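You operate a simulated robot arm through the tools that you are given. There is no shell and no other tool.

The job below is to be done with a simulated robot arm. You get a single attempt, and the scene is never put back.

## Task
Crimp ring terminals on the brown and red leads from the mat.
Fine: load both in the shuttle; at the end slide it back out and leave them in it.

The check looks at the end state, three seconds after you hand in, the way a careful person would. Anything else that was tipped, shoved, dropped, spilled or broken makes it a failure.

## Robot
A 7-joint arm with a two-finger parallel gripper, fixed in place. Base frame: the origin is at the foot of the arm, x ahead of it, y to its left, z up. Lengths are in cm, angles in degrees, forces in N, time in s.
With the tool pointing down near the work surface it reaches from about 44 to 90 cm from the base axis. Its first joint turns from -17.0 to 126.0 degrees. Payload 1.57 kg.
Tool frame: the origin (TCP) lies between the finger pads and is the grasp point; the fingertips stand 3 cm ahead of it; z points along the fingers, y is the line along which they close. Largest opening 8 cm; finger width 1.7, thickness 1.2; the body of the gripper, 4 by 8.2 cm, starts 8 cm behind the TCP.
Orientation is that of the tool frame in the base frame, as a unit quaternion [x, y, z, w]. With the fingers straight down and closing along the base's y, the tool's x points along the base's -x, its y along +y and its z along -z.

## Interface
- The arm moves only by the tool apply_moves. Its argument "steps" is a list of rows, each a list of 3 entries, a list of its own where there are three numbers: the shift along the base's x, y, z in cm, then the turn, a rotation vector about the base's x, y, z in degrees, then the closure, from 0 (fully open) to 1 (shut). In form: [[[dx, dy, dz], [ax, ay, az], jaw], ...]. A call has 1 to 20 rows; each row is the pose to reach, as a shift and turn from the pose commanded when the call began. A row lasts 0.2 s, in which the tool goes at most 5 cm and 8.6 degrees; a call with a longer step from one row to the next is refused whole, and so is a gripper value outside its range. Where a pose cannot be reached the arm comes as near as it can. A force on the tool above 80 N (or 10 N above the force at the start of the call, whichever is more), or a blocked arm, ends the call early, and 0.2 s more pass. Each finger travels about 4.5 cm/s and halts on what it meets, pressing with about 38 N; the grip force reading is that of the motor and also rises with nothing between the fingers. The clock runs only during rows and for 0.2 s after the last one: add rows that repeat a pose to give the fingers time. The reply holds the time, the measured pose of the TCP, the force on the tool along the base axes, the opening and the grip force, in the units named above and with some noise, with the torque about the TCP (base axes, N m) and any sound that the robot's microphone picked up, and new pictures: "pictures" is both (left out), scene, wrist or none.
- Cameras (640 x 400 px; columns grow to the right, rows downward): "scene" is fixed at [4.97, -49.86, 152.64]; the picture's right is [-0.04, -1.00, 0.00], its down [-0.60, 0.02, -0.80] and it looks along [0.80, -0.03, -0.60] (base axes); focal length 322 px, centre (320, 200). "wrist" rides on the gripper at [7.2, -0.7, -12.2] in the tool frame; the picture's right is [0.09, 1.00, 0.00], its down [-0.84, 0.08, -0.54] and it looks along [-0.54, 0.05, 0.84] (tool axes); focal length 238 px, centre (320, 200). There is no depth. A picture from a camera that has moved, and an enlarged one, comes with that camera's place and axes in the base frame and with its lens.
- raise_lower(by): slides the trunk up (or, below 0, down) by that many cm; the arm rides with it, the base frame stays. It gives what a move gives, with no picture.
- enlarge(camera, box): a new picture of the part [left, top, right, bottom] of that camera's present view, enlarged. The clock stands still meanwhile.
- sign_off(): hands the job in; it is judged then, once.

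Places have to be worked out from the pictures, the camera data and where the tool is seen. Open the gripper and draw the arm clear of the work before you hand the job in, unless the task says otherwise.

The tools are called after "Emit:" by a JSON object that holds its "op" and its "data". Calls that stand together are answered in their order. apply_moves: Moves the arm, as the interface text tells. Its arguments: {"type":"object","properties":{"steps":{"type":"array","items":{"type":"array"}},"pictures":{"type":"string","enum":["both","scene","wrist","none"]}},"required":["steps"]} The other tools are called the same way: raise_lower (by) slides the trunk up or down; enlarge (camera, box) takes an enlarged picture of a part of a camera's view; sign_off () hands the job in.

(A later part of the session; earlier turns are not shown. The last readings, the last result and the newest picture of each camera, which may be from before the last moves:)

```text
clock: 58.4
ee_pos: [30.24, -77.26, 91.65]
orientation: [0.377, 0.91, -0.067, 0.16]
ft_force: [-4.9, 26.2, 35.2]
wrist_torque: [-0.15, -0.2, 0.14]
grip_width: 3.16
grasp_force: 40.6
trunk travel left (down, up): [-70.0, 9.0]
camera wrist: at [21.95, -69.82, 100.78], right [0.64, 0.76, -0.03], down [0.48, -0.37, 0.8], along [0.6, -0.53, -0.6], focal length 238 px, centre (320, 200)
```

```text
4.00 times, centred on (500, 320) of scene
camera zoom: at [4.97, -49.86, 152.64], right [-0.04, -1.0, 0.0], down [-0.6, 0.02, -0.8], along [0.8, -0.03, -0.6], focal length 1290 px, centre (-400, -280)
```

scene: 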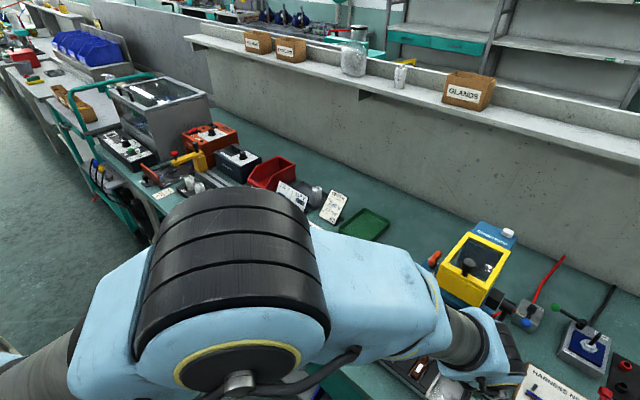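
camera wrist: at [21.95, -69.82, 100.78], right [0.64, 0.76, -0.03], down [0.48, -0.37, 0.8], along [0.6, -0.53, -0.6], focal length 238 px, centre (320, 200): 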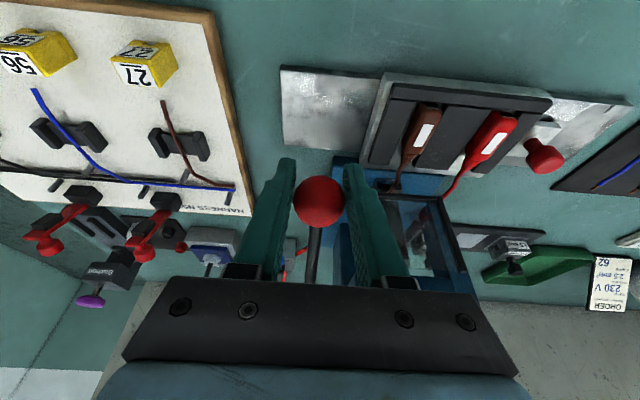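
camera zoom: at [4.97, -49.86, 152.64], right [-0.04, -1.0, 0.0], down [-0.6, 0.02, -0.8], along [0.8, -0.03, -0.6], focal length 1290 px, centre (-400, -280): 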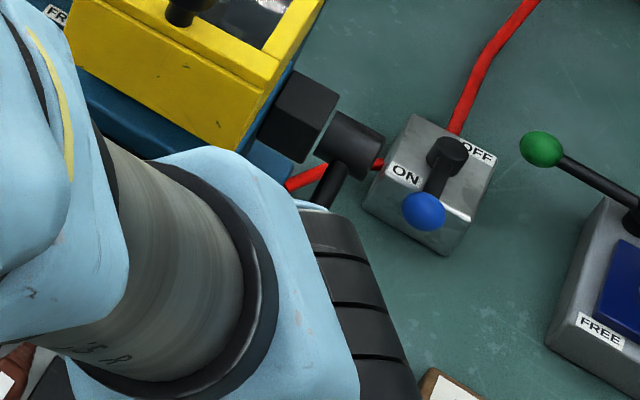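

The ram is coming down onto the anvil with the lever, so the stroke is working. I'll continue in small increments to the end of travel.

Emit:
{"op": "apply_moves", "data": {"steps": [[[0.13, -0.13, -0.5], [0, 0, 0], 1], [[0.26, -0.26, -0.95], [0, 0, 0], 1], [[0.4, -0.4, -1.35], [0, 0, 0], 1]], "pictures": "wrist"}}

Emit:
{"op": "enlarge", "data": {"camera": "wrist", "box": [360, 130, 480, 260]}}

```text
clock: 59.2
ee_pos: [30.7, -77.67, 90.29]
orientation: [0.376, 0.91, -0.068, 0.161]
ft_force: [-1.7, 16.0, 33.4]
wrist_torque: [-0.18, 0.01, -0.01]
grip_width: 3.11
grasp_force: 39.9
trunk travel left (down, up): [-70.0, 9.0]
camera wrist: at [22.42, -70.29, 99.3], right [0.64, 0.76, -0.03], down [0.48, -0.37, 0.8], along [0.6, -0.53, -0.6], focal length 238 px, centre (320, 200)
```

wrist: 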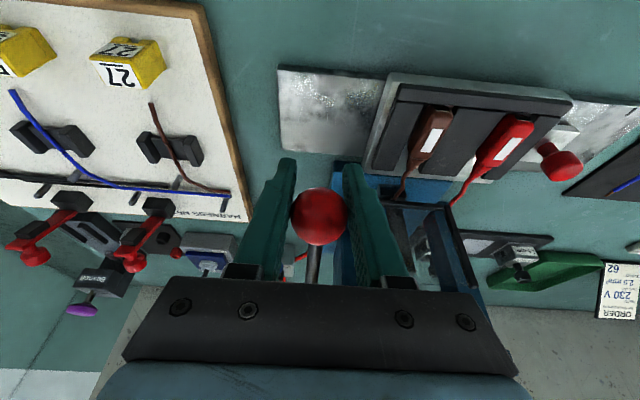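

```text
3.08 times, centred on (420, 195) of wrist
camera zoom: at [22.42, -70.29, 99.3], right [0.64, 0.76, -0.03], down [0.48, -0.37, 0.8], along [0.6, -0.53, -0.6], focal length 733 px, centre (12, 215)
```

zoom: 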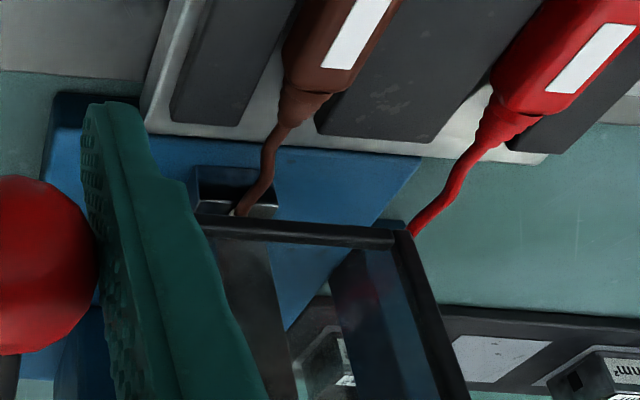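

The ball has stalled at about −17° (z≈92) while my pads slide over it, so this looks like the bottom of the stroke. I'll check the tip, then ease the lever back up along its arc.

Emit:
{"op": "enlarge", "data": {"camera": "wrist", "box": [375, 175, 435, 225]}}

Emit:
{"op": "apply_moves", "data": {"steps": [[[-0.35, 0.35, 1.05], [0, 0, 0], 1], [[-0.61, 0.61, 2.25], [0, 0, 0], 1], [[-0.92, 0.92, 4.15], [0, 0, 0], 1], [[-1.06, 1.06, 5.6], [0, 0, 0], 1], [[-1.1, 1.1, 7.05], [0, 0, 0], 1], [[-1.06, 1.06, 8.5], [0, 0, 0], 1], [[-0.92, 0.92, 9.97], [0, 0, 0], 1], [[-0.7, 0.7, 11.4], [0, 0, 0], 1], [[-0.39, 0.39, 12.8], [0, 0, 0], 1], [[0, 0, 14.15], [0, 0, 0], 1], [[0.5, -0.5, 15.45], [0, 0, 0], 1], [[0.5, -0.5, 15.45], [0, 0, 0], 1]], "pictures": "both"}}

Emit:
{"op": "enlarge", "data": {"camera": "wrist", "box": [280, 20, 500, 240]}}

Emit:
{"op": "enlarge", "data": {"camera": "scene", "box": [380, 290, 480, 370]}}

```text
8.00 times, centred on (405, 200) of wrist
camera zoom: at [22.42, -70.29, 99.3], right [0.64, 0.76, -0.03], down [0.48, -0.37, 0.8], along [0.6, -0.53, -0.6], focal length 1907 px, centre (-360, 200)
```

zoom: 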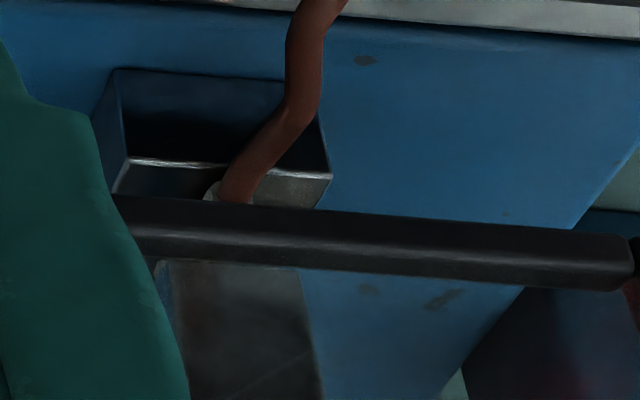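

```text
clock: 61.6
ee_pos: [30.29, -77.44, 103.93]
orientation: [0.379, 0.913, -0.05, 0.144]
ft_force: [-8.1, 7.2, -8.2]
wrist_torque: [-0.02, 0.0, 0.03]
grip_width: 0.0
grasp_force: 21.0
trunk travel left (down, up): [-70.0, 9.0]
stopped in row 12: the force on the tool passed its limit at 85 N (the readings are from after the stop); the commanded pose is now the measured one
camera wrist: at [22.12, -70.3, 113.37], right [0.64, 0.77, -0.01], down [0.49, -0.4, 0.77], along [0.58, -0.5, -0.64], focal length 238 px, centre (320, 200)
```

scene: 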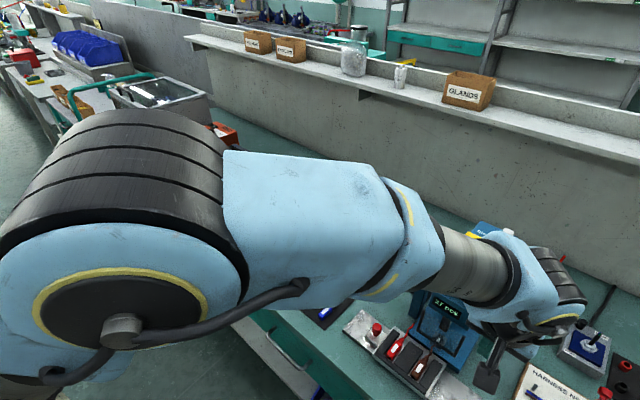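
wrist: 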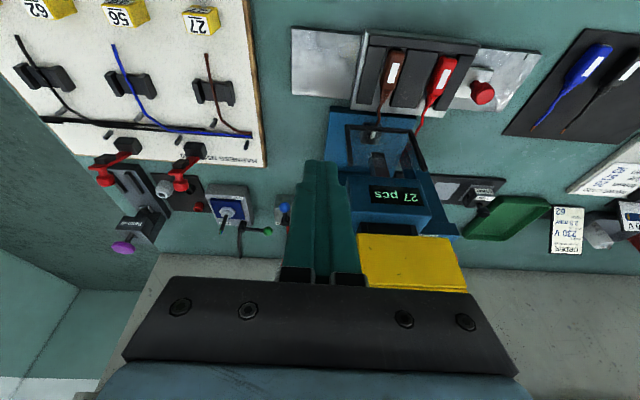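

```text
1.82 times, centred on (390, 130) of wrist
camera zoom: at [22.12, -70.3, 113.37], right [0.64, 0.77, -0.01], down [0.49, -0.4, 0.77], along [0.58, -0.5, -0.64], focal length 433 px, centre (193, 327)
```

zoom: 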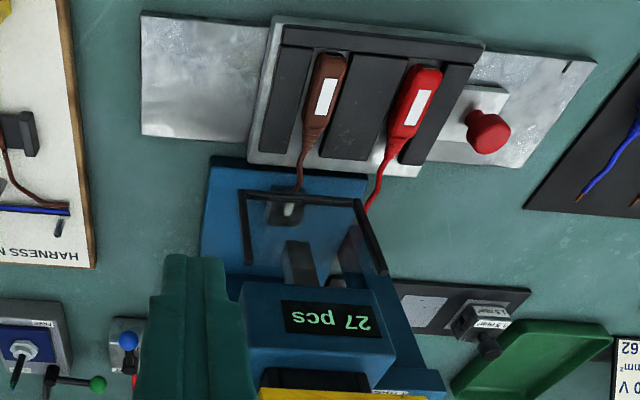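

```text
5.00 times, centred on (430, 330) of scene
camera zoom: at [4.97, -49.86, 152.64], right [-0.04, -1.0, 0.0], down [-0.6, 0.02, -0.8], along [0.8, -0.03, -0.6], focal length 1612 px, centre (-230, -450)
```

zoom: 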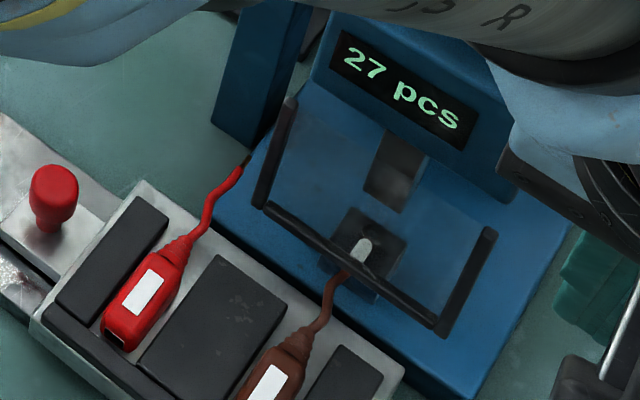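

The counter has gone to "27 pcs" and brown now carries a terminal. The grip slipped off the ball and it sprang back up against the closed fingers. I'll back straight away from it toward the robot, rise, level the tool and return over the shuttle knob.

Emit:
{"op": "apply_moves", "data": {"steps": [[[-1.77, 1.77, 0], [0, 0, 0], 1], [[-3.54, 3.54, 0], [0, 0, 0], 1], [[-3.54, 3.54, 4], [0, 0, 0], 1], [[-3.54, 3.54, 8], [0, 0, 0], 1], [[-1, 5.8, 8], [2.9, 3.3, 0], 0.8], [[1.5, 8, 8], [5.8, 6.6, 0], 0.6], [[4, 10.2, 8], [8.7, 9.9, 0], 0.5], [[6.5, 12.4, 8], [11.67, 13.13, 0], 0.5], [[9.4, 12.75, 6], [11.67, 13.13, 0], 0.5], [[12.3, 13.1, 4], [11.67, 13.13, 0], 0.5], [[15.14, 13.41, 2], [11.67, 13.13, 0], 0.5], [[15.14, 13.41, -2], [11.67, 13.13, 0], 0.5], [[15.14, 13.41, -6], [11.67, 13.13, 0], 0.5]]}}

Emit:
{"op": "enlarge", "data": {"camera": "scene", "box": [380, 210, 560, 380]}}

Emit:
{"op": "enlarge", "data": {"camera": "wrist", "box": [180, 60, 420, 220]}}

```text
clock: 64.4
ee_pos: [45.72, -64.0, 98.08]
orientation: [0.384, 0.923, -0.003, 0.002]
ft_force: [-1.1, 0.1, 0.1]
wrist_torque: [-0.04, -0.02, -0.01]
grip_width: 3.99
grasp_force: 0.1
trunk travel left (down, up): [-70.0, 9.0]
camera wrist: at [40.01, -59.09, 110.28], right [0.64, 0.77, 0.0], down [0.64, -0.54, 0.55], along [0.42, -0.35, -0.84], focal length 238 px, centre (320, 200)
```

scene: 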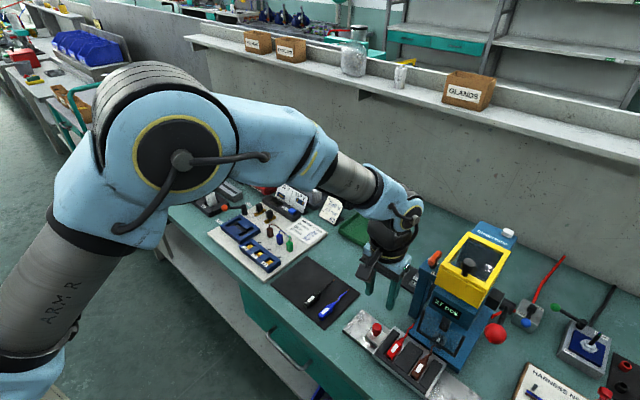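
wrist: 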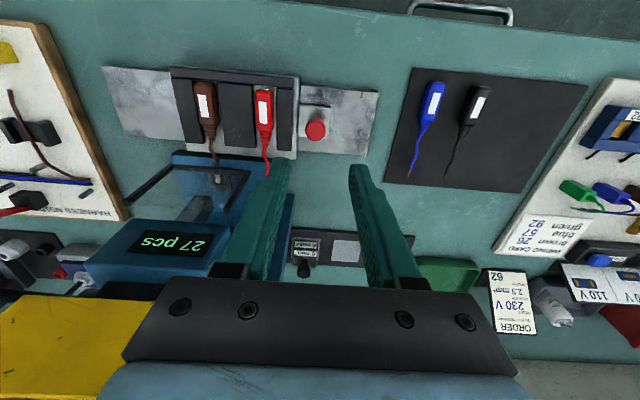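

```text
2.35 times, centred on (470, 295) of scene
camera zoom: at [4.97, -49.86, 152.64], right [-0.04, -1.0, 0.0], down [-0.6, 0.02, -0.8], along [0.8, -0.03, -0.6], focal length 759 px, centre (-33, -24)
```

zoom: 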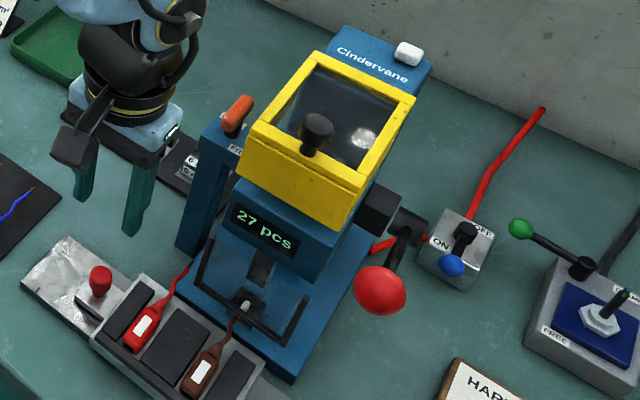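

```text
2.50 times, centred on (300, 140) of wrist
camera zoom: at [40.01, -59.09, 110.28], right [0.64, 0.77, 0.0], down [0.64, -0.54, 0.55], along [0.42, -0.35, -0.84], focal length 596 px, centre (370, 350)
```

zoom: 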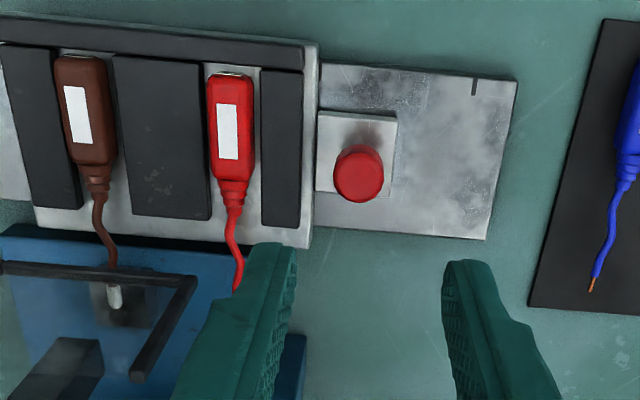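

The lever is back at rest, the display shows 27 pcs and brown shows a terminal on the anvil. I'll take a closer look at that terminal, then descend onto the knob (a≈−13.3) and grip it again.

Emit:
{"op": "enlarge", "data": {"camera": "scene", "box": [425, 315, 465, 345]}}

Emit:
{"op": "apply_moves", "data": {"steps": [[[-0.2, -0.15, -3], [0, 0, 0], 0.5], [[-0.375, -0.26, -6], [0, 0, 0], 0.5], [[-0.375, -0.26, -9], [0, 0, 0], 0.5], [[-0.375, -0.26, -11], [0, 0, 0], 0.5], [[-0.375, -0.26, -11], [0, 0, 0], 0.6], [[-0.375, -0.26, -11], [0, 0, 0], 0.75], [[-0.375, -0.26, -11], [0, 0, 0], 0.9], [[-0.375, -0.26, -11], [0, 0, 0], 1], [[-0.375, -0.26, -11], [0, 0, 0], 1]], "pictures": "wrist"}}

Emit:
{"op": "enlarge", "data": {"camera": "wrist", "box": [100, 80, 400, 260]}}

```text
13.33 times, centred on (445, 330) of scene
camera zoom: at [4.97, -49.86, 152.64], right [-0.04, -1.0, 0.0], down [-0.6, 0.02, -0.8], along [0.8, -0.03, -0.6], focal length 4300 px, centre (-1347, -1533)
```

zoom: 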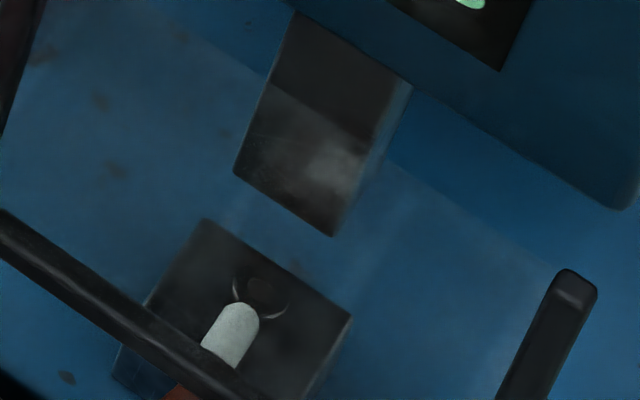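

```text
clock: 66.4
ee_pos: [45.3, -64.43, 86.96]
orientation: [0.384, 0.923, -0.002, 0.002]
ft_force: [2.3, 0.1, -3.5]
wrist_torque: [0.07, -0.45, 0.0]
grip_width: 2.15
grasp_force: 34.3
trunk travel left (down, up): [-70.0, 9.0]
camera wrist: at [39.58, -59.45, 99.17], right [0.64, 0.77, 0.0], down [0.64, -0.54, 0.55], along [0.42, -0.35, -0.84], focal length 238 px, centre (320, 200)
```

wrist: 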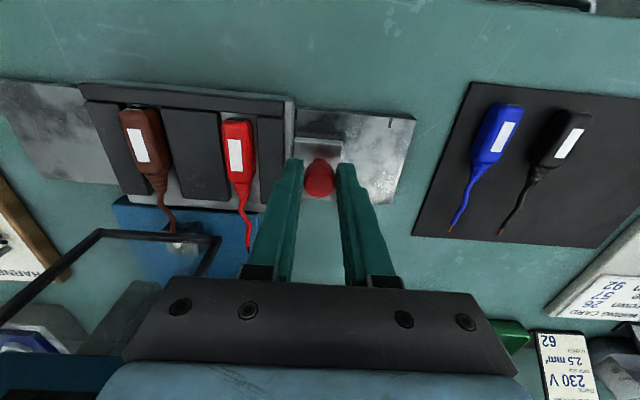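

```text
2.13 times, centred on (250, 170) of wrist
camera zoom: at [39.58, -59.45, 99.17], right [0.64, 0.77, 0.0], down [0.64, -0.54, 0.55], along [0.42, -0.35, -0.84], focal length 508 px, centre (469, 264)
```

zoom: 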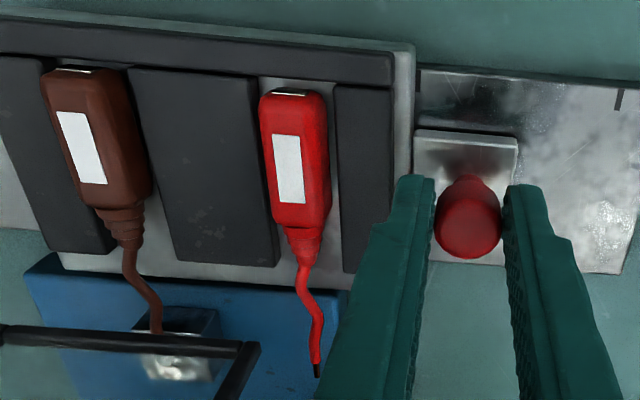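

Brown shows a clear ring terminal. The knob is gripped again, so I'll slide about 5.5 cm further to bring red near the die, checking on the way.

Emit:
{"op": "apply_moves", "data": {"steps": [[[-0.5, -0.5, 0], [0, 0, 0], 1], [[-1.0, -1.0, 0], [0, 0, 0], 1], [[-1.5, -1.5, 0], [0, 0, 0], 1], [[-2.0, -2.0, 0], [0, 0, 0], 1]], "pictures": "wrist"}}

Emit:
{"op": "enlarge", "data": {"camera": "wrist", "box": [60, 60, 360, 260]}}

Emit:
{"op": "enlarge", "data": {"camera": "scene", "box": [380, 290, 480, 370]}}

```text
clock: 67.4
ee_pos: [43.2, -66.31, 86.91]
orientation: [0.384, 0.923, -0.002, 0.002]
ft_force: [0.0, 1.3, -9.0]
wrist_torque: [-0.2, -0.57, -0.11]
grip_width: 2.13
grasp_force: 34.5
trunk travel left (down, up): [-70.0, 9.0]
camera wrist: at [37.56, -61.48, 99.17], right [0.64, 0.77, 0.0], down [0.64, -0.54, 0.55], along [0.42, -0.35, -0.84], focal length 238 px, centre (320, 200)
```

wrist: 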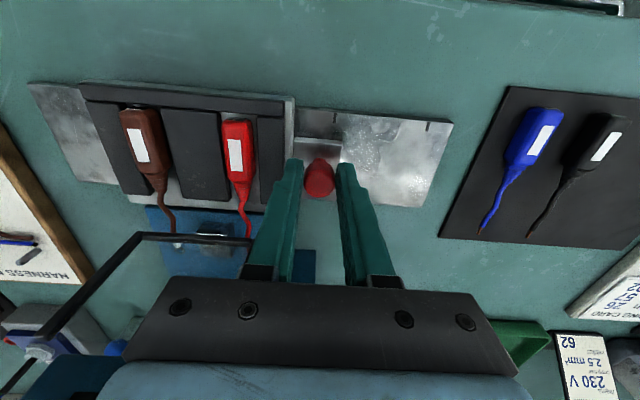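

```text
2.00 times, centred on (210, 160) of wrist
camera zoom: at [37.56, -61.48, 99.17], right [0.64, 0.77, 0.0], down [0.64, -0.54, 0.55], along [0.42, -0.35, -0.84], focal length 477 px, centre (540, 280)
```

zoom: 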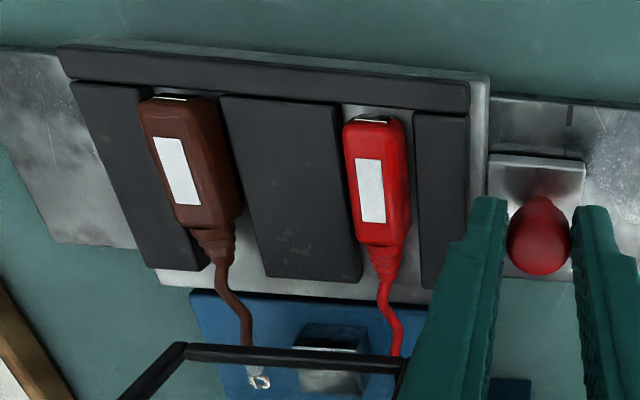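

```text
5.00 times, centred on (430, 330) of scene
camera zoom: at [4.97, -49.86, 152.64], right [-0.04, -1.0, 0.0], down [-0.6, 0.02, -0.8], along [0.8, -0.03, -0.6], focal length 1612 px, centre (-230, -450)
```

zoom: 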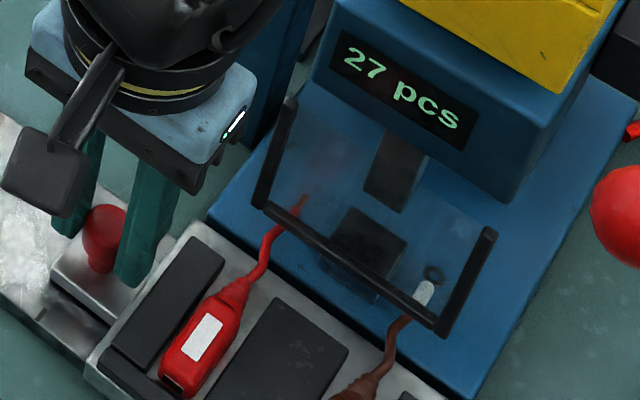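

Everything slides cleanly, and a second index tick has appeared on the rail, which marks the first station. I'll continue about 2.6 cm and compare red's tip with the anvil.

Emit:
{"op": "apply_moves", "data": {"steps": [[[-0.5, -0.5, 0], [0, 0, 0], 1], [[-1.0, -1.0, 0], [0, 0, 0], 1], [[-1.5, -1.5, 0], [0, 0, 0], 1], [[-1.84, -1.84, 0], [0, 0, 0], 1], [[-1.84, -1.84, 0], [0, 0, 0], 1]], "pictures": "wrist"}}

Emit:
{"op": "enlarge", "data": {"camera": "wrist", "box": [60, 60, 360, 260]}}

Emit:
{"op": "enlarge", "data": {"camera": "scene", "box": [380, 290, 480, 370]}}

```text
clock: 68.6
ee_pos: [41.31, -68.24, 86.86]
orientation: [0.385, 0.923, -0.003, 0.003]
ft_force: [-0.9, -3.6, -7.3]
wrist_torque: [0.32, -0.04, 0.0]
grip_width: 2.13
grasp_force: 34.6
trunk travel left (down, up): [-70.0, 9.0]
camera wrist: at [35.67, -63.36, 99.17], right [0.64, 0.77, 0.0], down [0.64, -0.54, 0.55], along [0.42, -0.35, -0.84], focal length 238 px, centre (320, 200)
```

wrist: 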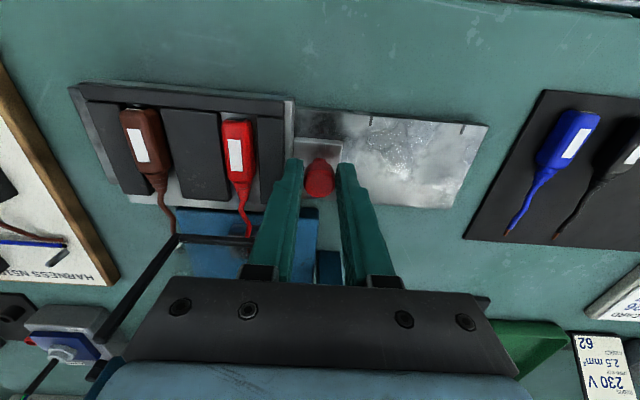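

```text
2.00 times, centred on (210, 160) of wrist
camera zoom: at [35.67, -63.36, 99.17], right [0.64, 0.77, 0.0], down [0.64, -0.54, 0.55], along [0.42, -0.35, -0.84], focal length 477 px, centre (540, 280)
```

zoom: 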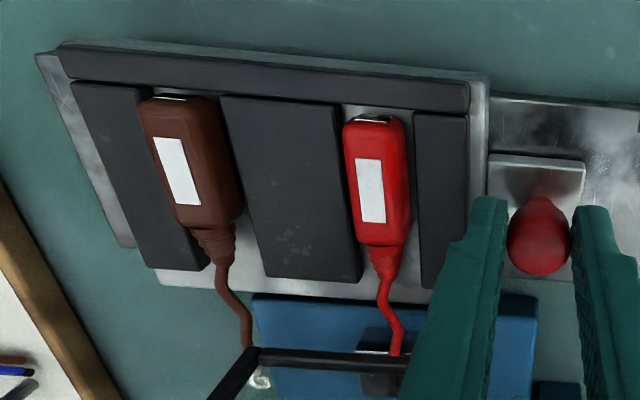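

```text
5.00 times, centred on (430, 330) of scene
camera zoom: at [4.97, -49.86, 152.64], right [-0.04, -1.0, 0.0], down [-0.6, 0.02, -0.8], along [0.8, -0.03, -0.6], focal length 1612 px, centre (-230, -450)
```

zoom: 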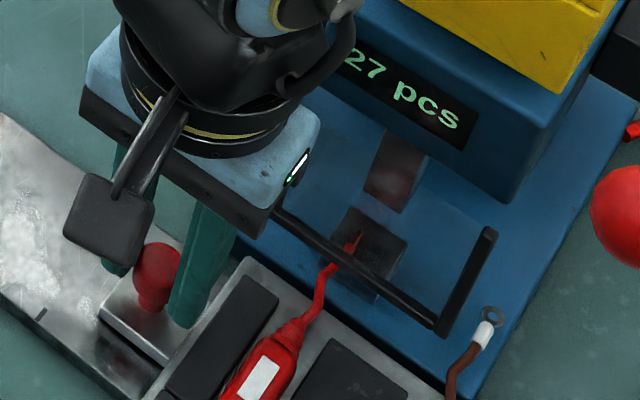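

Red's tip lies on the anvil much as brown's did. Rail ticks sit at −8.5 and −15.36, which suggests station 2 is another 0.25 cm or so in. I'll nudge that far and then release.

Emit:
{"op": "apply_moves", "data": {"steps": [[[-0.09, -0.09, 0], [0, 0, 0], 1], [[-0.18, -0.18, 0], [0, 0, 0], 1], [[-0.18, -0.18, 0], [0, 0, 0], 1], [[-0.18, -0.18, 0], [0, 0, 0], 0.7], [[-0.18, -0.18, 0], [0, 0, 0], 0.5], [[-0.18, -0.18, 0], [0, 0, 0], 0.5], [[-0.18, -0.18, 3], [0, 0, 0], 0.5], [[-0.18, -0.18, 7.5], [0, 0, 0], 0.5], [[-0.18, -0.18, 12], [0, 0, 0], 0.5]], "pictures": "both"}}

Emit:
{"op": "enlarge", "data": {"camera": "wrist", "box": [160, 60, 460, 240]}}

Emit:
{"op": "enlarge", "data": {"camera": "scene", "box": [380, 290, 480, 370]}}

```text
clock: 70.6
ee_pos: [41.16, -68.21, 99.12]
orientation: [0.385, 0.923, -0.002, 0.002]
ft_force: [-0.4, -1.3, 0.1]
wrist_torque: [0.03, 0.02, 0.02]
grip_width: 4.01
grasp_force: 0.1
trunk travel left (down, up): [-70.0, 9.0]
camera wrist: at [35.54, -63.42, 111.21], right [0.64, 0.77, 0.0], down [0.64, -0.54, 0.55], along [0.42, -0.35, -0.84], focal length 238 px, centre (320, 200)
```

scene: 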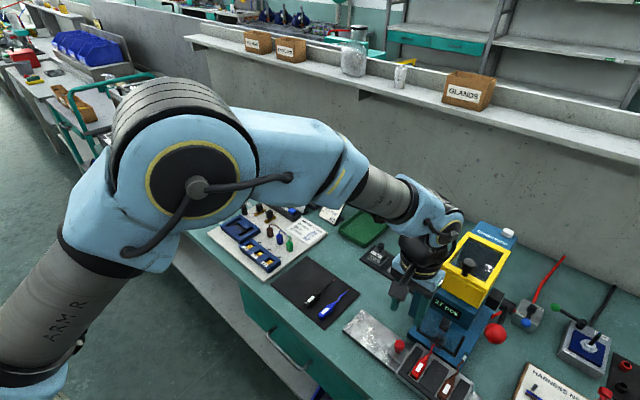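
wrist: 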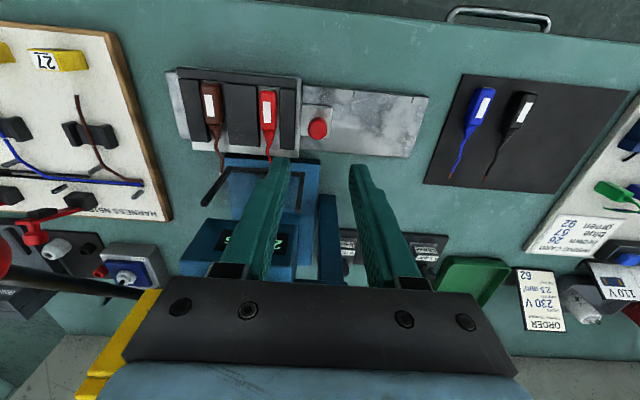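

```text
2.13 times, centred on (310, 150) of wrist
camera zoom: at [35.54, -63.42, 111.21], right [0.64, 0.77, 0.0], down [0.64, -0.54, 0.55], along [0.42, -0.35, -0.84], focal length 508 px, centre (341, 307)
```

zoom: 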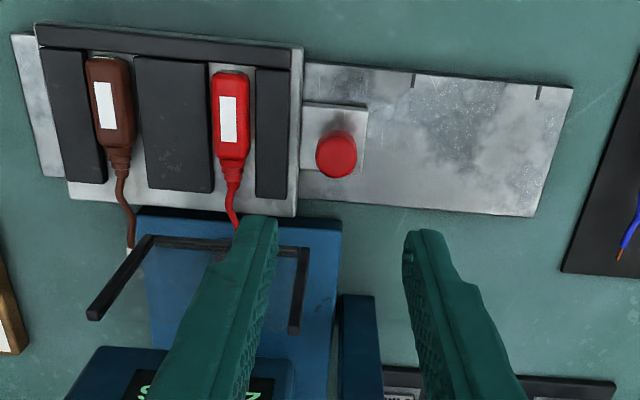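

```text
5.00 times, centred on (430, 330) of scene
camera zoom: at [4.97, -49.86, 152.64], right [-0.04, -1.0, 0.0], down [-0.6, 0.02, -0.8], along [0.8, -0.03, -0.6], focal length 1612 px, centre (-230, -450)
```

zoom: 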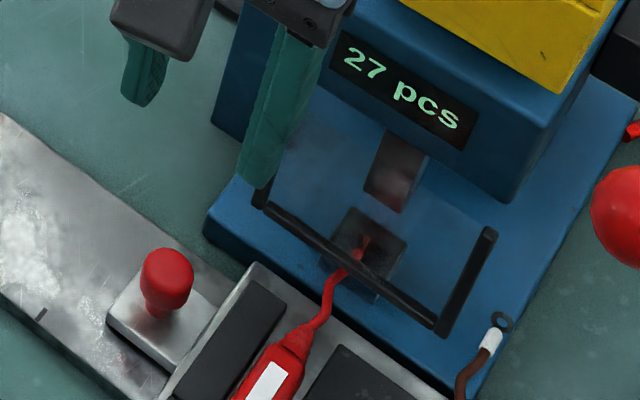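

Red's tip is on the anvil in the same spot brown's was. I'll go back to the lever along the same safe route, and this time move more slowly through the stroke and back.

Emit:
{"op": "apply_moves", "data": {"steps": [[[-1.5, 1.5, 4], [0, 0, 0], 0.4], [[-3.07, 3.06, 7.9], [-2.35, -2.35, 0], 0.3], [[-5.3, 1.9, 11], [-4.7, -4.7, 0], 0.3], [[-7.57, 0.68, 13.9], [-7.05, -7.05, 0], 0.3], [[-9.2, -2, 14.6], [-9.4, -9.4, 0], 0.3], [[-10.8, -4.8, 15.3], [-11.75, -11.75, 0], 0.3], [[-12.34, -7.63, 15.9], [-14.1, -14.1, 0], 0.3], [[-12.34, -7.63, 15.9], [-14.1, -14.1, 0], 0.3]], "pictures": "wrist"}}

Emit:
{"op": "enlarge", "data": {"camera": "wrist", "box": [200, 20, 480, 220]}}

```text
clock: 72.4
ee_pos: [28.67, -76.04, 114.85]
orientation: [0.378, 0.909, -0.068, 0.163]
ft_force: [-0.7, -0.4, 0.3]
wrist_torque: [-0.01, 0.01, -0.01]
grip_width: 5.6
grasp_force: 0.1
trunk travel left (down, up): [-70.0, 9.0]
camera wrist: at [20.44, -68.49, 123.85], right [0.65, 0.76, -0.03], down [0.48, -0.37, 0.8], along [0.6, -0.53, -0.6], focal length 238 px, centre (320, 200)
```

wrist: 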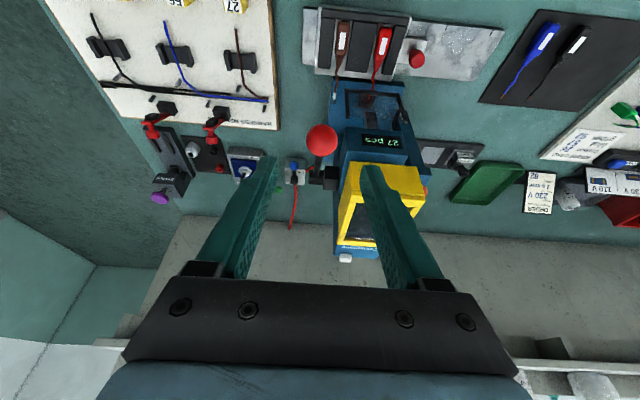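

```text
2.00 times, centred on (340, 120) of wrist
camera zoom: at [20.44, -68.49, 123.85], right [0.65, 0.76, -0.03], down [0.48, -0.37, 0.8], along [0.6, -0.53, -0.6], focal length 477 px, centre (280, 360)
```

zoom: 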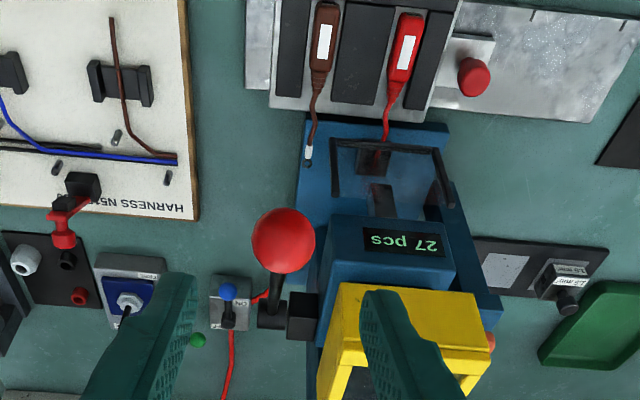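

The ball is again near a≈−33.2, b≈77.6, z≈105.6. I'll approach along the tool axis and grip it as before.

Emit:
{"op": "apply_moves", "data": {"steps": [[[0.65, -0.58, -2.3], [0, 0, 0], 0.3], [[1.3, -1.16, -4.6], [0, 0, 0], 0.3], [[1.95, -1.75, -6.9], [0, 0, 0], 0.3], [[2.62, -2.33, -9.3], [0, 0, 0], 0.3], [[2.62, -2.33, -9.3], [0, 0, 0], 0.3]], "pictures": "wrist"}}

Emit:
{"op": "enlarge", "data": {"camera": "wrist", "box": [200, 100, 440, 280]}}

```text
clock: 73.6
ee_pos: [31.47, -78.28, 105.55]
orientation: [0.379, 0.908, -0.069, 0.162]
ft_force: [0.0, -0.3, 0.4]
wrist_torque: [0.03, -0.02, 0.01]
grip_width: 5.6
grasp_force: 0.3
trunk travel left (down, up): [-70.0, 9.0]
camera wrist: at [23.15, -70.85, 114.64], right [0.65, 0.76, -0.03], down [0.48, -0.37, 0.8], along [0.6, -0.53, -0.6], focal length 238 px, centre (320, 200)
```

wrist: 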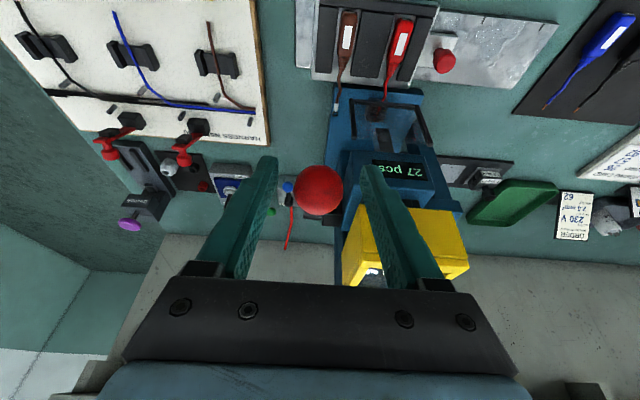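

```text
2.22 times, centred on (320, 190) of wrist
camera zoom: at [23.15, -70.85, 114.64], right [0.65, 0.76, -0.03], down [0.48, -0.37, 0.8], along [0.6, -0.53, -0.6], focal length 530 px, centre (320, 222)
```

zoom: 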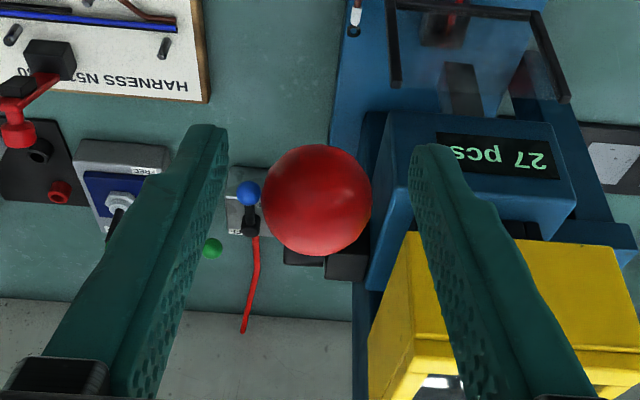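

The ball is centred; I'll close on it and make the stroke slowly along its arc down to about z≈93.

Emit:
{"op": "apply_moves", "data": {"steps": [[[0, 0, 0], [0, 0, 0], 0.5], [[0, 0, 0], [0, 0, 0], 0.7], [[0, 0, 0], [0, 0, 0], 1], [[0, 0, 0], [0, 0, 0], 1]], "pictures": "none"}}

Emit:
{"op": "apply_moves", "data": {"steps": [[[-0.27, 0.27, -0.75], [0, 0, 0], 1], [[-0.55, 0.55, -1.55], [0, 0, 0], 1], [[-0.74, 0.74, -2.15], [0, 0, 0], 1], [[-0.94, 0.94, -2.8], [0, 0, 0], 1], [[-1.11, 1.11, -3.5], [0, 0, 0], 1], [[-1.26, 1.26, -4.2], [0, 0, 0], 1], [[-1.39, 1.39, -4.9], [0, 0, 0], 1], [[-1.51, 1.51, -5.65], [0, 0, 0], 1], [[-1.59, 1.59, -6.35], [0, 0, 0], 1], [[-1.65, 1.65, -7.05], [0, 0, 0], 1], [[-1.68, 1.68, -7.75], [0, 0, 0], 1], [[-1.68, 1.68, -8.45], [0, 0, 0], 1], [[-1.65, 1.65, -9.2], [0, 0, 0], 1], [[-1.58, 1.58, -9.95], [0, 0, 0], 1], [[-1.48, 1.48, -10.65], [0, 0, 0], 1], [[-1.36, 1.36, -11.35], [0, 0, 0], 1], [[-1.2, 1.2, -12.0], [0, 0, 0], 1], [[-1.06, 1.06, -12.55], [0, 0, 0], 1]], "pictures": "wrist"}}

Emit:
{"op": "enlarge", "data": {"camera": "wrist", "box": [280, 20, 500, 260]}}

```text
clock: 74.6
ee_pos: [31.37, -78.41, 105.62]
orientation: [0.379, 0.909, -0.07, 0.162]
ft_force: [-1.5, -3.7, -1.2]
wrist_torque: [-0.01, 0.0, -0.03]
grip_width: 3.1
grasp_force: 35.6
trunk travel left (down, up): [-70.0, 9.0]
```

```text
clock: 78.4
ee_pos: [30.34, -77.08, 93.0]
orientation: [0.38, 0.908, -0.067, 0.161]
ft_force: [-27.8, 9.5, 0.7]
wrist_torque: [-0.19, -0.36, -0.17]
grip_width: 3.11
grasp_force: 40.0
trunk travel left (down, up): [-70.0, 9.0]
camera wrist: at [21.84, -69.63, 101.98], right [0.65, 0.76, -0.03], down [0.48, -0.37, 0.8], along [0.59, -0.53, -0.6], focal length 238 px, centre (320, 200)
```

wrist: 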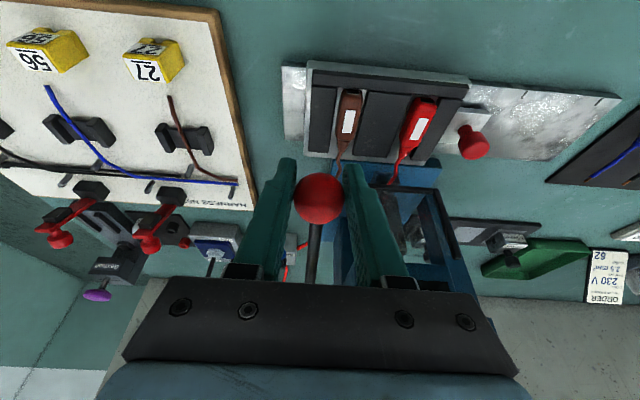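

```text
1.67 times, centred on (390, 140) of wrist
camera zoom: at [21.84, -69.63, 101.98], right [0.65, 0.76, -0.03], down [0.48, -0.37, 0.8], along [0.59, -0.53, -0.6], focal length 397 px, centre (203, 300)
```

zoom: 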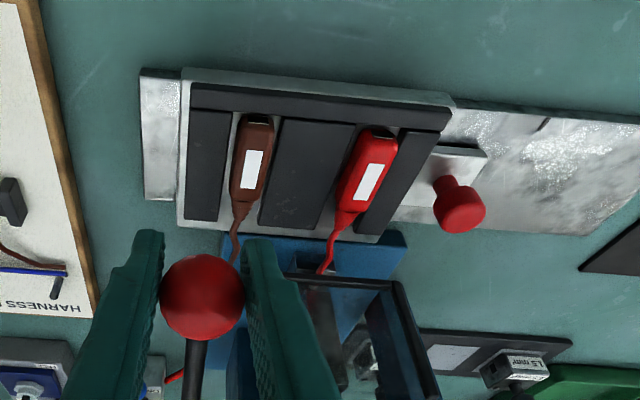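

The tool is at z≈93 with a sideways load, so my path sat slightly too far forward. I'll ease back a little and press on to the bottom stop.

Emit:
{"op": "apply_moves", "data": {"steps": [[[-0.14, 0.14, -0.4], [0, 0, 0], 1], [[-0.21, 0.21, -0.8], [0, 0, 0], 1], [[-0.21, 0.21, -1.2], [0, 0, 0], 1], [[-0.14, 0.14, -1.6], [0, 0, 0], 1], [[-0.14, 0.14, -1.6], [0, 0, 0], 1]], "pictures": "wrist"}}

Emit:
{"op": "enlarge", "data": {"camera": "wrist", "box": [280, 60, 480, 260]}}

```text
clock: 79.6
ee_pos: [30.43, -77.31, 91.9]
orientation: [0.378, 0.908, -0.072, 0.165]
ft_force: [-9.0, -11.4, 35.6]
wrist_torque: [-0.41, -0.34, -0.01]
grip_width: 3.07
grasp_force: 40.3
trunk travel left (down, up): [-70.0, 9.0]
camera wrist: at [21.99, -69.72, 100.82], right [0.65, 0.76, -0.04], down [0.47, -0.36, 0.8], along [0.6, -0.54, -0.59], focal length 238 px, centre (320, 200)
```

wrist: 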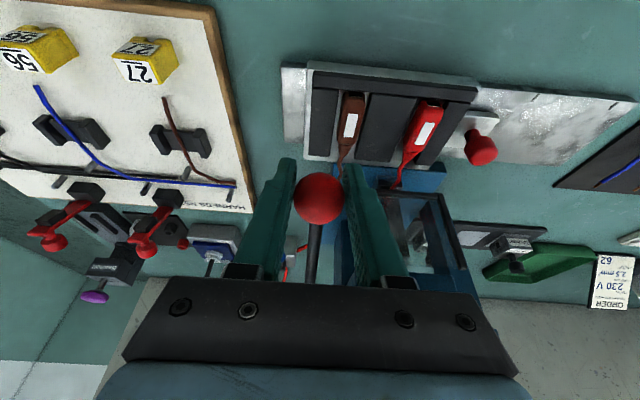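

```text
2.00 times, centred on (380, 160) of wrist
camera zoom: at [21.99, -69.72, 100.82], right [0.65, 0.76, -0.04], down [0.47, -0.36, 0.8], along [0.6, -0.54, -0.59], focal length 477 px, centre (200, 280)
```

zoom: 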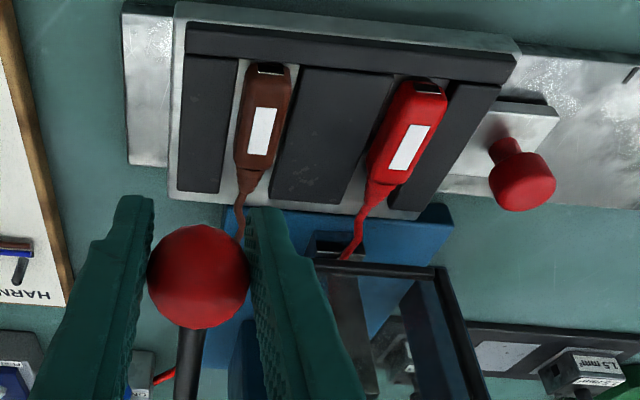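

It has reached the same stall point (35 N, z≈91.9). I'll pull slightly further to make sure the stroke bottoms as it did before.

Emit:
{"op": "apply_moves", "data": {"steps": [[[0.05, -0.05, -0.3], [0, 0, 0], 1], [[0.1, -0.1, -0.6], [0, 0, 0], 1], [[0.1, -0.1, -0.6], [0, 0, 0], 1]], "pictures": "wrist"}}

Emit:
{"op": "enlarge", "data": {"camera": "wrist", "box": [360, 150, 460, 240]}}

```text
clock: 80.4
ee_pos: [30.35, -77.17, 91.1]
orientation: [0.379, 0.908, -0.071, 0.164]
ft_force: [-10.5, -8.3, 34.5]
wrist_torque: [-0.13, -0.14, -0.1]
grip_width: 3.1
grasp_force: 40.0
trunk travel left (down, up): [-70.0, 9.0]
camera wrist: at [22.0, -69.74, 100.08], right [0.65, 0.76, -0.04], down [0.48, -0.36, 0.8], along [0.6, -0.54, -0.6], focal length 238 px, centre (320, 200)
```

wrist: 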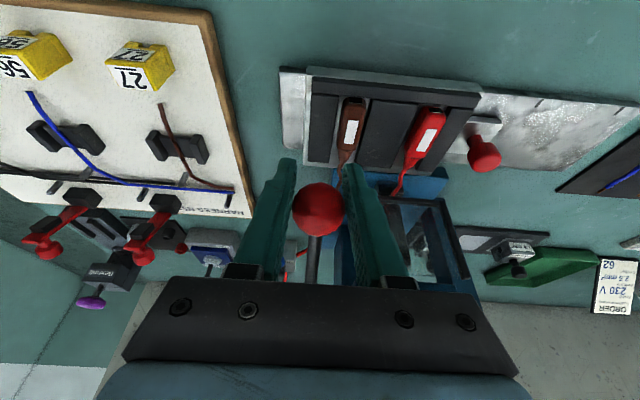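

```text
4.44 times, centred on (410, 195) of wrist
camera zoom: at [22.0, -69.74, 100.08], right [0.65, 0.76, -0.04], down [0.48, -0.36, 0.8], along [0.6, -0.54, -0.6], focal length 1059 px, centre (-80, 222)
```

zoom: 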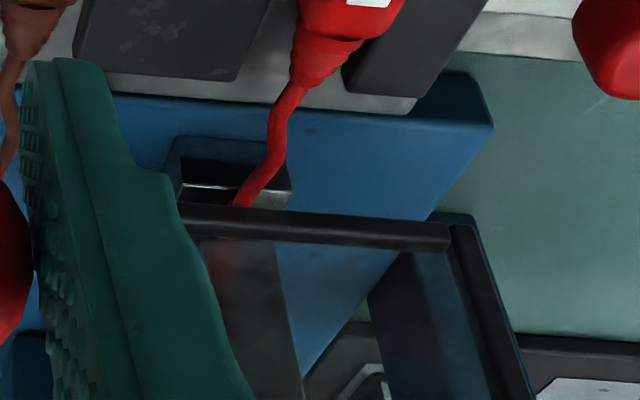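

The ball has stalled at the stop again. I'll check the red tip for the terminal before releasing the stroke.

Emit:
{"op": "enlarge", "data": {"camera": "wrist", "box": [375, 178, 415, 210]}}

Emit:
{"op": "enlarge", "data": {"camera": "scene", "box": [400, 260, 520, 380]}}

```text
12.50 times, centred on (395, 194) of wrist
camera zoom: at [22.0, -69.74, 100.08], right [0.65, 0.76, -0.04], down [0.48, -0.36, 0.8], along [0.6, -0.54, -0.6], focal length 2979 px, centre (-618, 275)
```

zoom: 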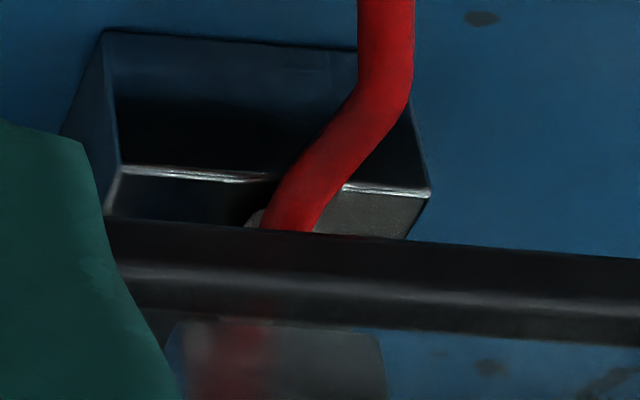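

```text
3.33 times, centred on (460, 320) of scene
camera zoom: at [4.97, -49.86, 152.64], right [-0.04, -1.0, 0.0], down [-0.6, 0.02, -0.8], along [0.8, -0.03, -0.6], focal length 1075 px, centre (-147, -200)
```

zoom: 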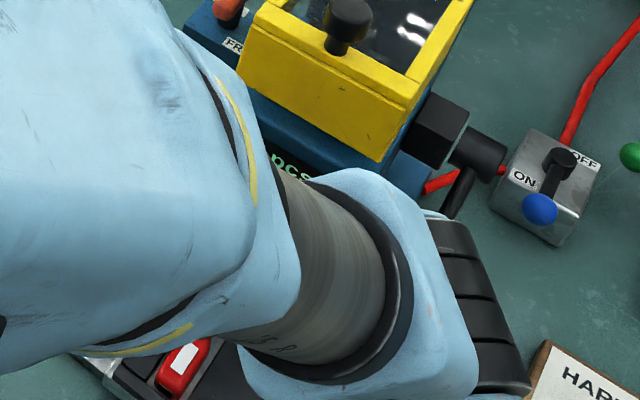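

A pale terminal edge shows at the red tip. I'll ease the lever back up slowly along the arc, checking that the ball stays in the grip.

Emit:
{"op": "apply_moves", "data": {"steps": [[[-0.06, 0.06, 0.4], [0, 0, 0], 1], [[-0.09, 0.09, 0.9], [0, 0, 0], 1], [[-0.13, 0.13, 1.4], [0, 0, 0], 1], [[-0.23, 0.23, 2.0], [0, 0, 0], 1], [[-0.3, 0.3, 2.6], [0, 0, 0], 1], [[-0.41, 0.41, 3.3], [0, 0, 0], 1], [[-0.48, 0.48, 4.0], [0, 0, 0], 1], [[-0.54, 0.54, 4.7], [0, 0, 0], 1], [[-0.57, 0.57, 5.4], [0, 0, 0], 1]], "pictures": "wrist"}}

```text
clock: 82.4
ee_pos: [29.65, -76.58, 96.2]
orientation: [0.38, 0.908, -0.068, 0.162]
ft_force: [-17.1, -9.6, -3.0]
wrist_torque: [0.74, 0.57, -0.1]
grip_width: 3.04
grasp_force: 40.2
trunk travel left (down, up): [-70.0, 9.0]
camera wrist: at [21.37, -69.14, 105.22], right [0.65, 0.76, -0.03], down [0.48, -0.37, 0.8], along [0.6, -0.53, -0.6], focal length 238 px, centre (320, 200)
```

wrist: 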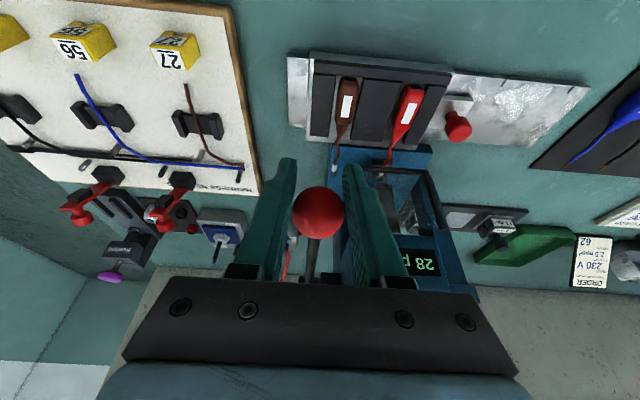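

The display reads 28 and the ball is still gripped. I'll continue raising the lever to its rest position.

Emit:
{"op": "apply_moves", "data": {"steps": [[[-0.01, 0.01, 0.7], [0, 0, 0], 1], [[0, 0, 1.4], [0, 0, 0], 1], [[0.04, -0.04, 2.1], [0, 0, 0], 1], [[0.11, -0.11, 2.8], [0, 0, 0], 1], [[0.18, -0.18, 3.5], [0, 0, 0], 1], [[0.28, -0.28, 4.2], [0, 0, 0], 1], [[0.41, -0.41, 4.9], [0, 0, 0], 1], [[0.55, -0.55, 5.6], [0, 0, 0], 1], [[0.73, -0.73, 6.3], [0, 0, 0], 1], [[0.94, -0.94, 7.0], [0, 0, 0], 1], [[1.15, -1.15, 7.7], [0, 0, 0], 1], [[1.4, -1.4, 8.4], [0, 0, 0], 1]], "pictures": "wrist"}}

```text
clock: 85.0
ee_pos: [30.63, -77.3, 103.4]
orientation: [0.381, 0.91, -0.058, 0.153]
ft_force: [-33.9, 36.1, -57.0]
wrist_torque: [-0.12, -0.28, -0.07]
grip_width: 0.01
grasp_force: 21.1
trunk travel left (down, up): [-70.0, 9.0]
camera wrist: at [22.41, -70.1, 112.76], right [0.65, 0.76, -0.02], down [0.48, -0.39, 0.78], along [0.59, -0.52, -0.62], focal length 238 px, centre (320, 200)
```

wrist: 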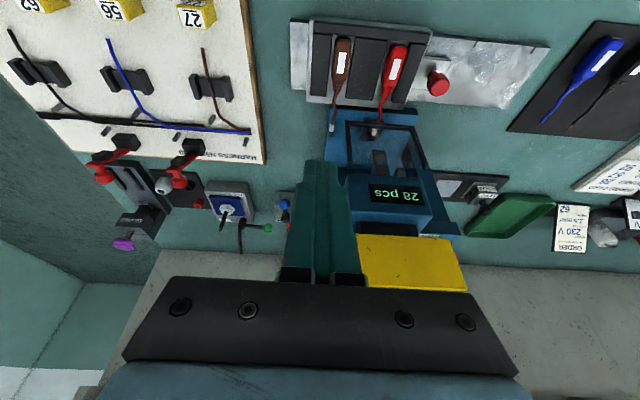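

The counter shows 28 pcs and red carries a terminal. The ball popped out near the top again and the fingers are pressing against it, so I'll back straight off toward the robot to release it.

Emit:
{"op": "apply_moves", "data": {"steps": [[[-1.2, 1.2, -1.5], [0, 0, 0], 1], [[-2.6, 2.6, -1.9], [0, 0, 0], 1], [[-4.4, 4.4, -1.9], [0, 0, 0], 1], [[-6.2, 6.2, -1.5], [0, 0, 0], 1], [[-6.2, 6.2, -1.5], [0, 0, 0], 1]], "pictures": "both"}}

Emit:
{"op": "enlarge", "data": {"camera": "wrist", "box": [240, 20, 480, 240]}}

Emit:
{"op": "enlarge", "data": {"camera": "scene", "box": [400, 250, 520, 380]}}

```text
clock: 86.2
ee_pos: [24.87, -71.73, 103.3]
orientation: [0.378, 0.909, -0.069, 0.161]
ft_force: [0.3, 0.3, 0.8]
wrist_torque: [0.0, 0.0, -0.03]
grip_width: 0.0
grasp_force: 21.2
trunk travel left (down, up): [-70.0, 9.0]
camera wrist: at [16.7, -64.26, 112.22], right [0.65, 0.76, -0.03], down [0.48, -0.37, 0.8], along [0.6, -0.53, -0.6], focal length 238 px, centre (320, 200)
```

scene: 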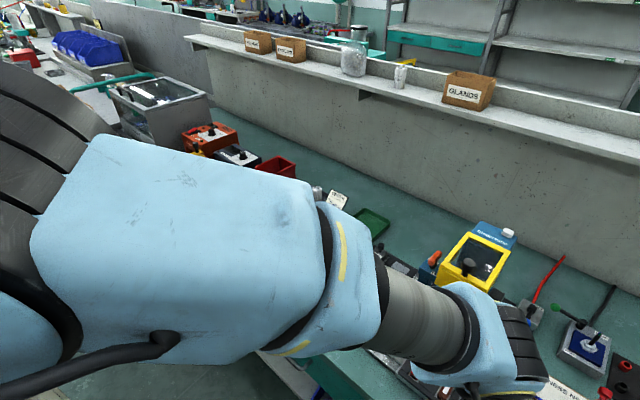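
wrist: 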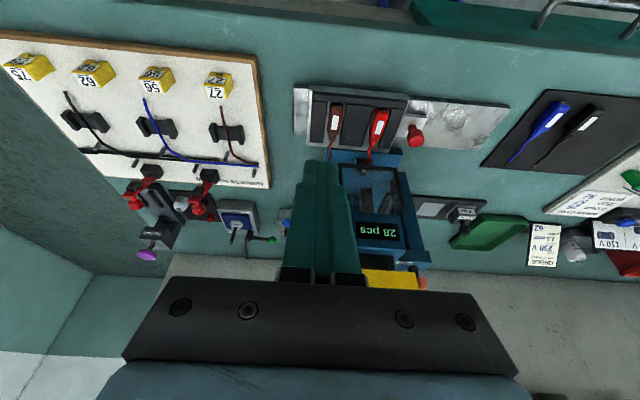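

```text
1.82 times, centred on (360, 130) of wrist
camera zoom: at [16.7, -64.26, 112.22], right [0.65, 0.76, -0.03], down [0.48, -0.37, 0.8], along [0.6, -0.53, -0.6], focal length 433 px, centre (247, 327)
```

zoom: 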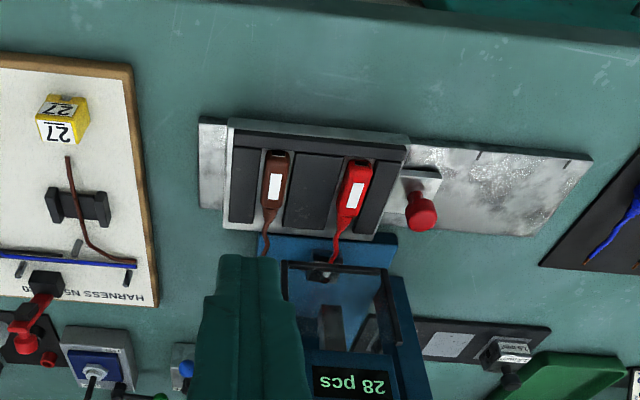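

```text
3.08 times, centred on (460, 315) of scene
camera zoom: at [4.97, -49.86, 152.64], right [-0.04, -1.0, 0.0], down [-0.6, 0.02, -0.8], along [0.8, -0.03, -0.6], focal length 992 px, centre (-111, -154)
```

zoom: 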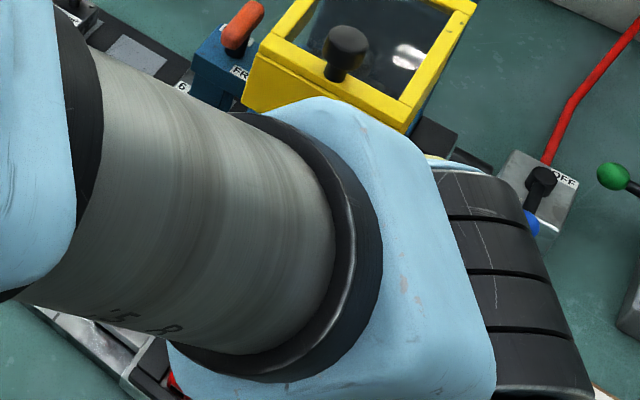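

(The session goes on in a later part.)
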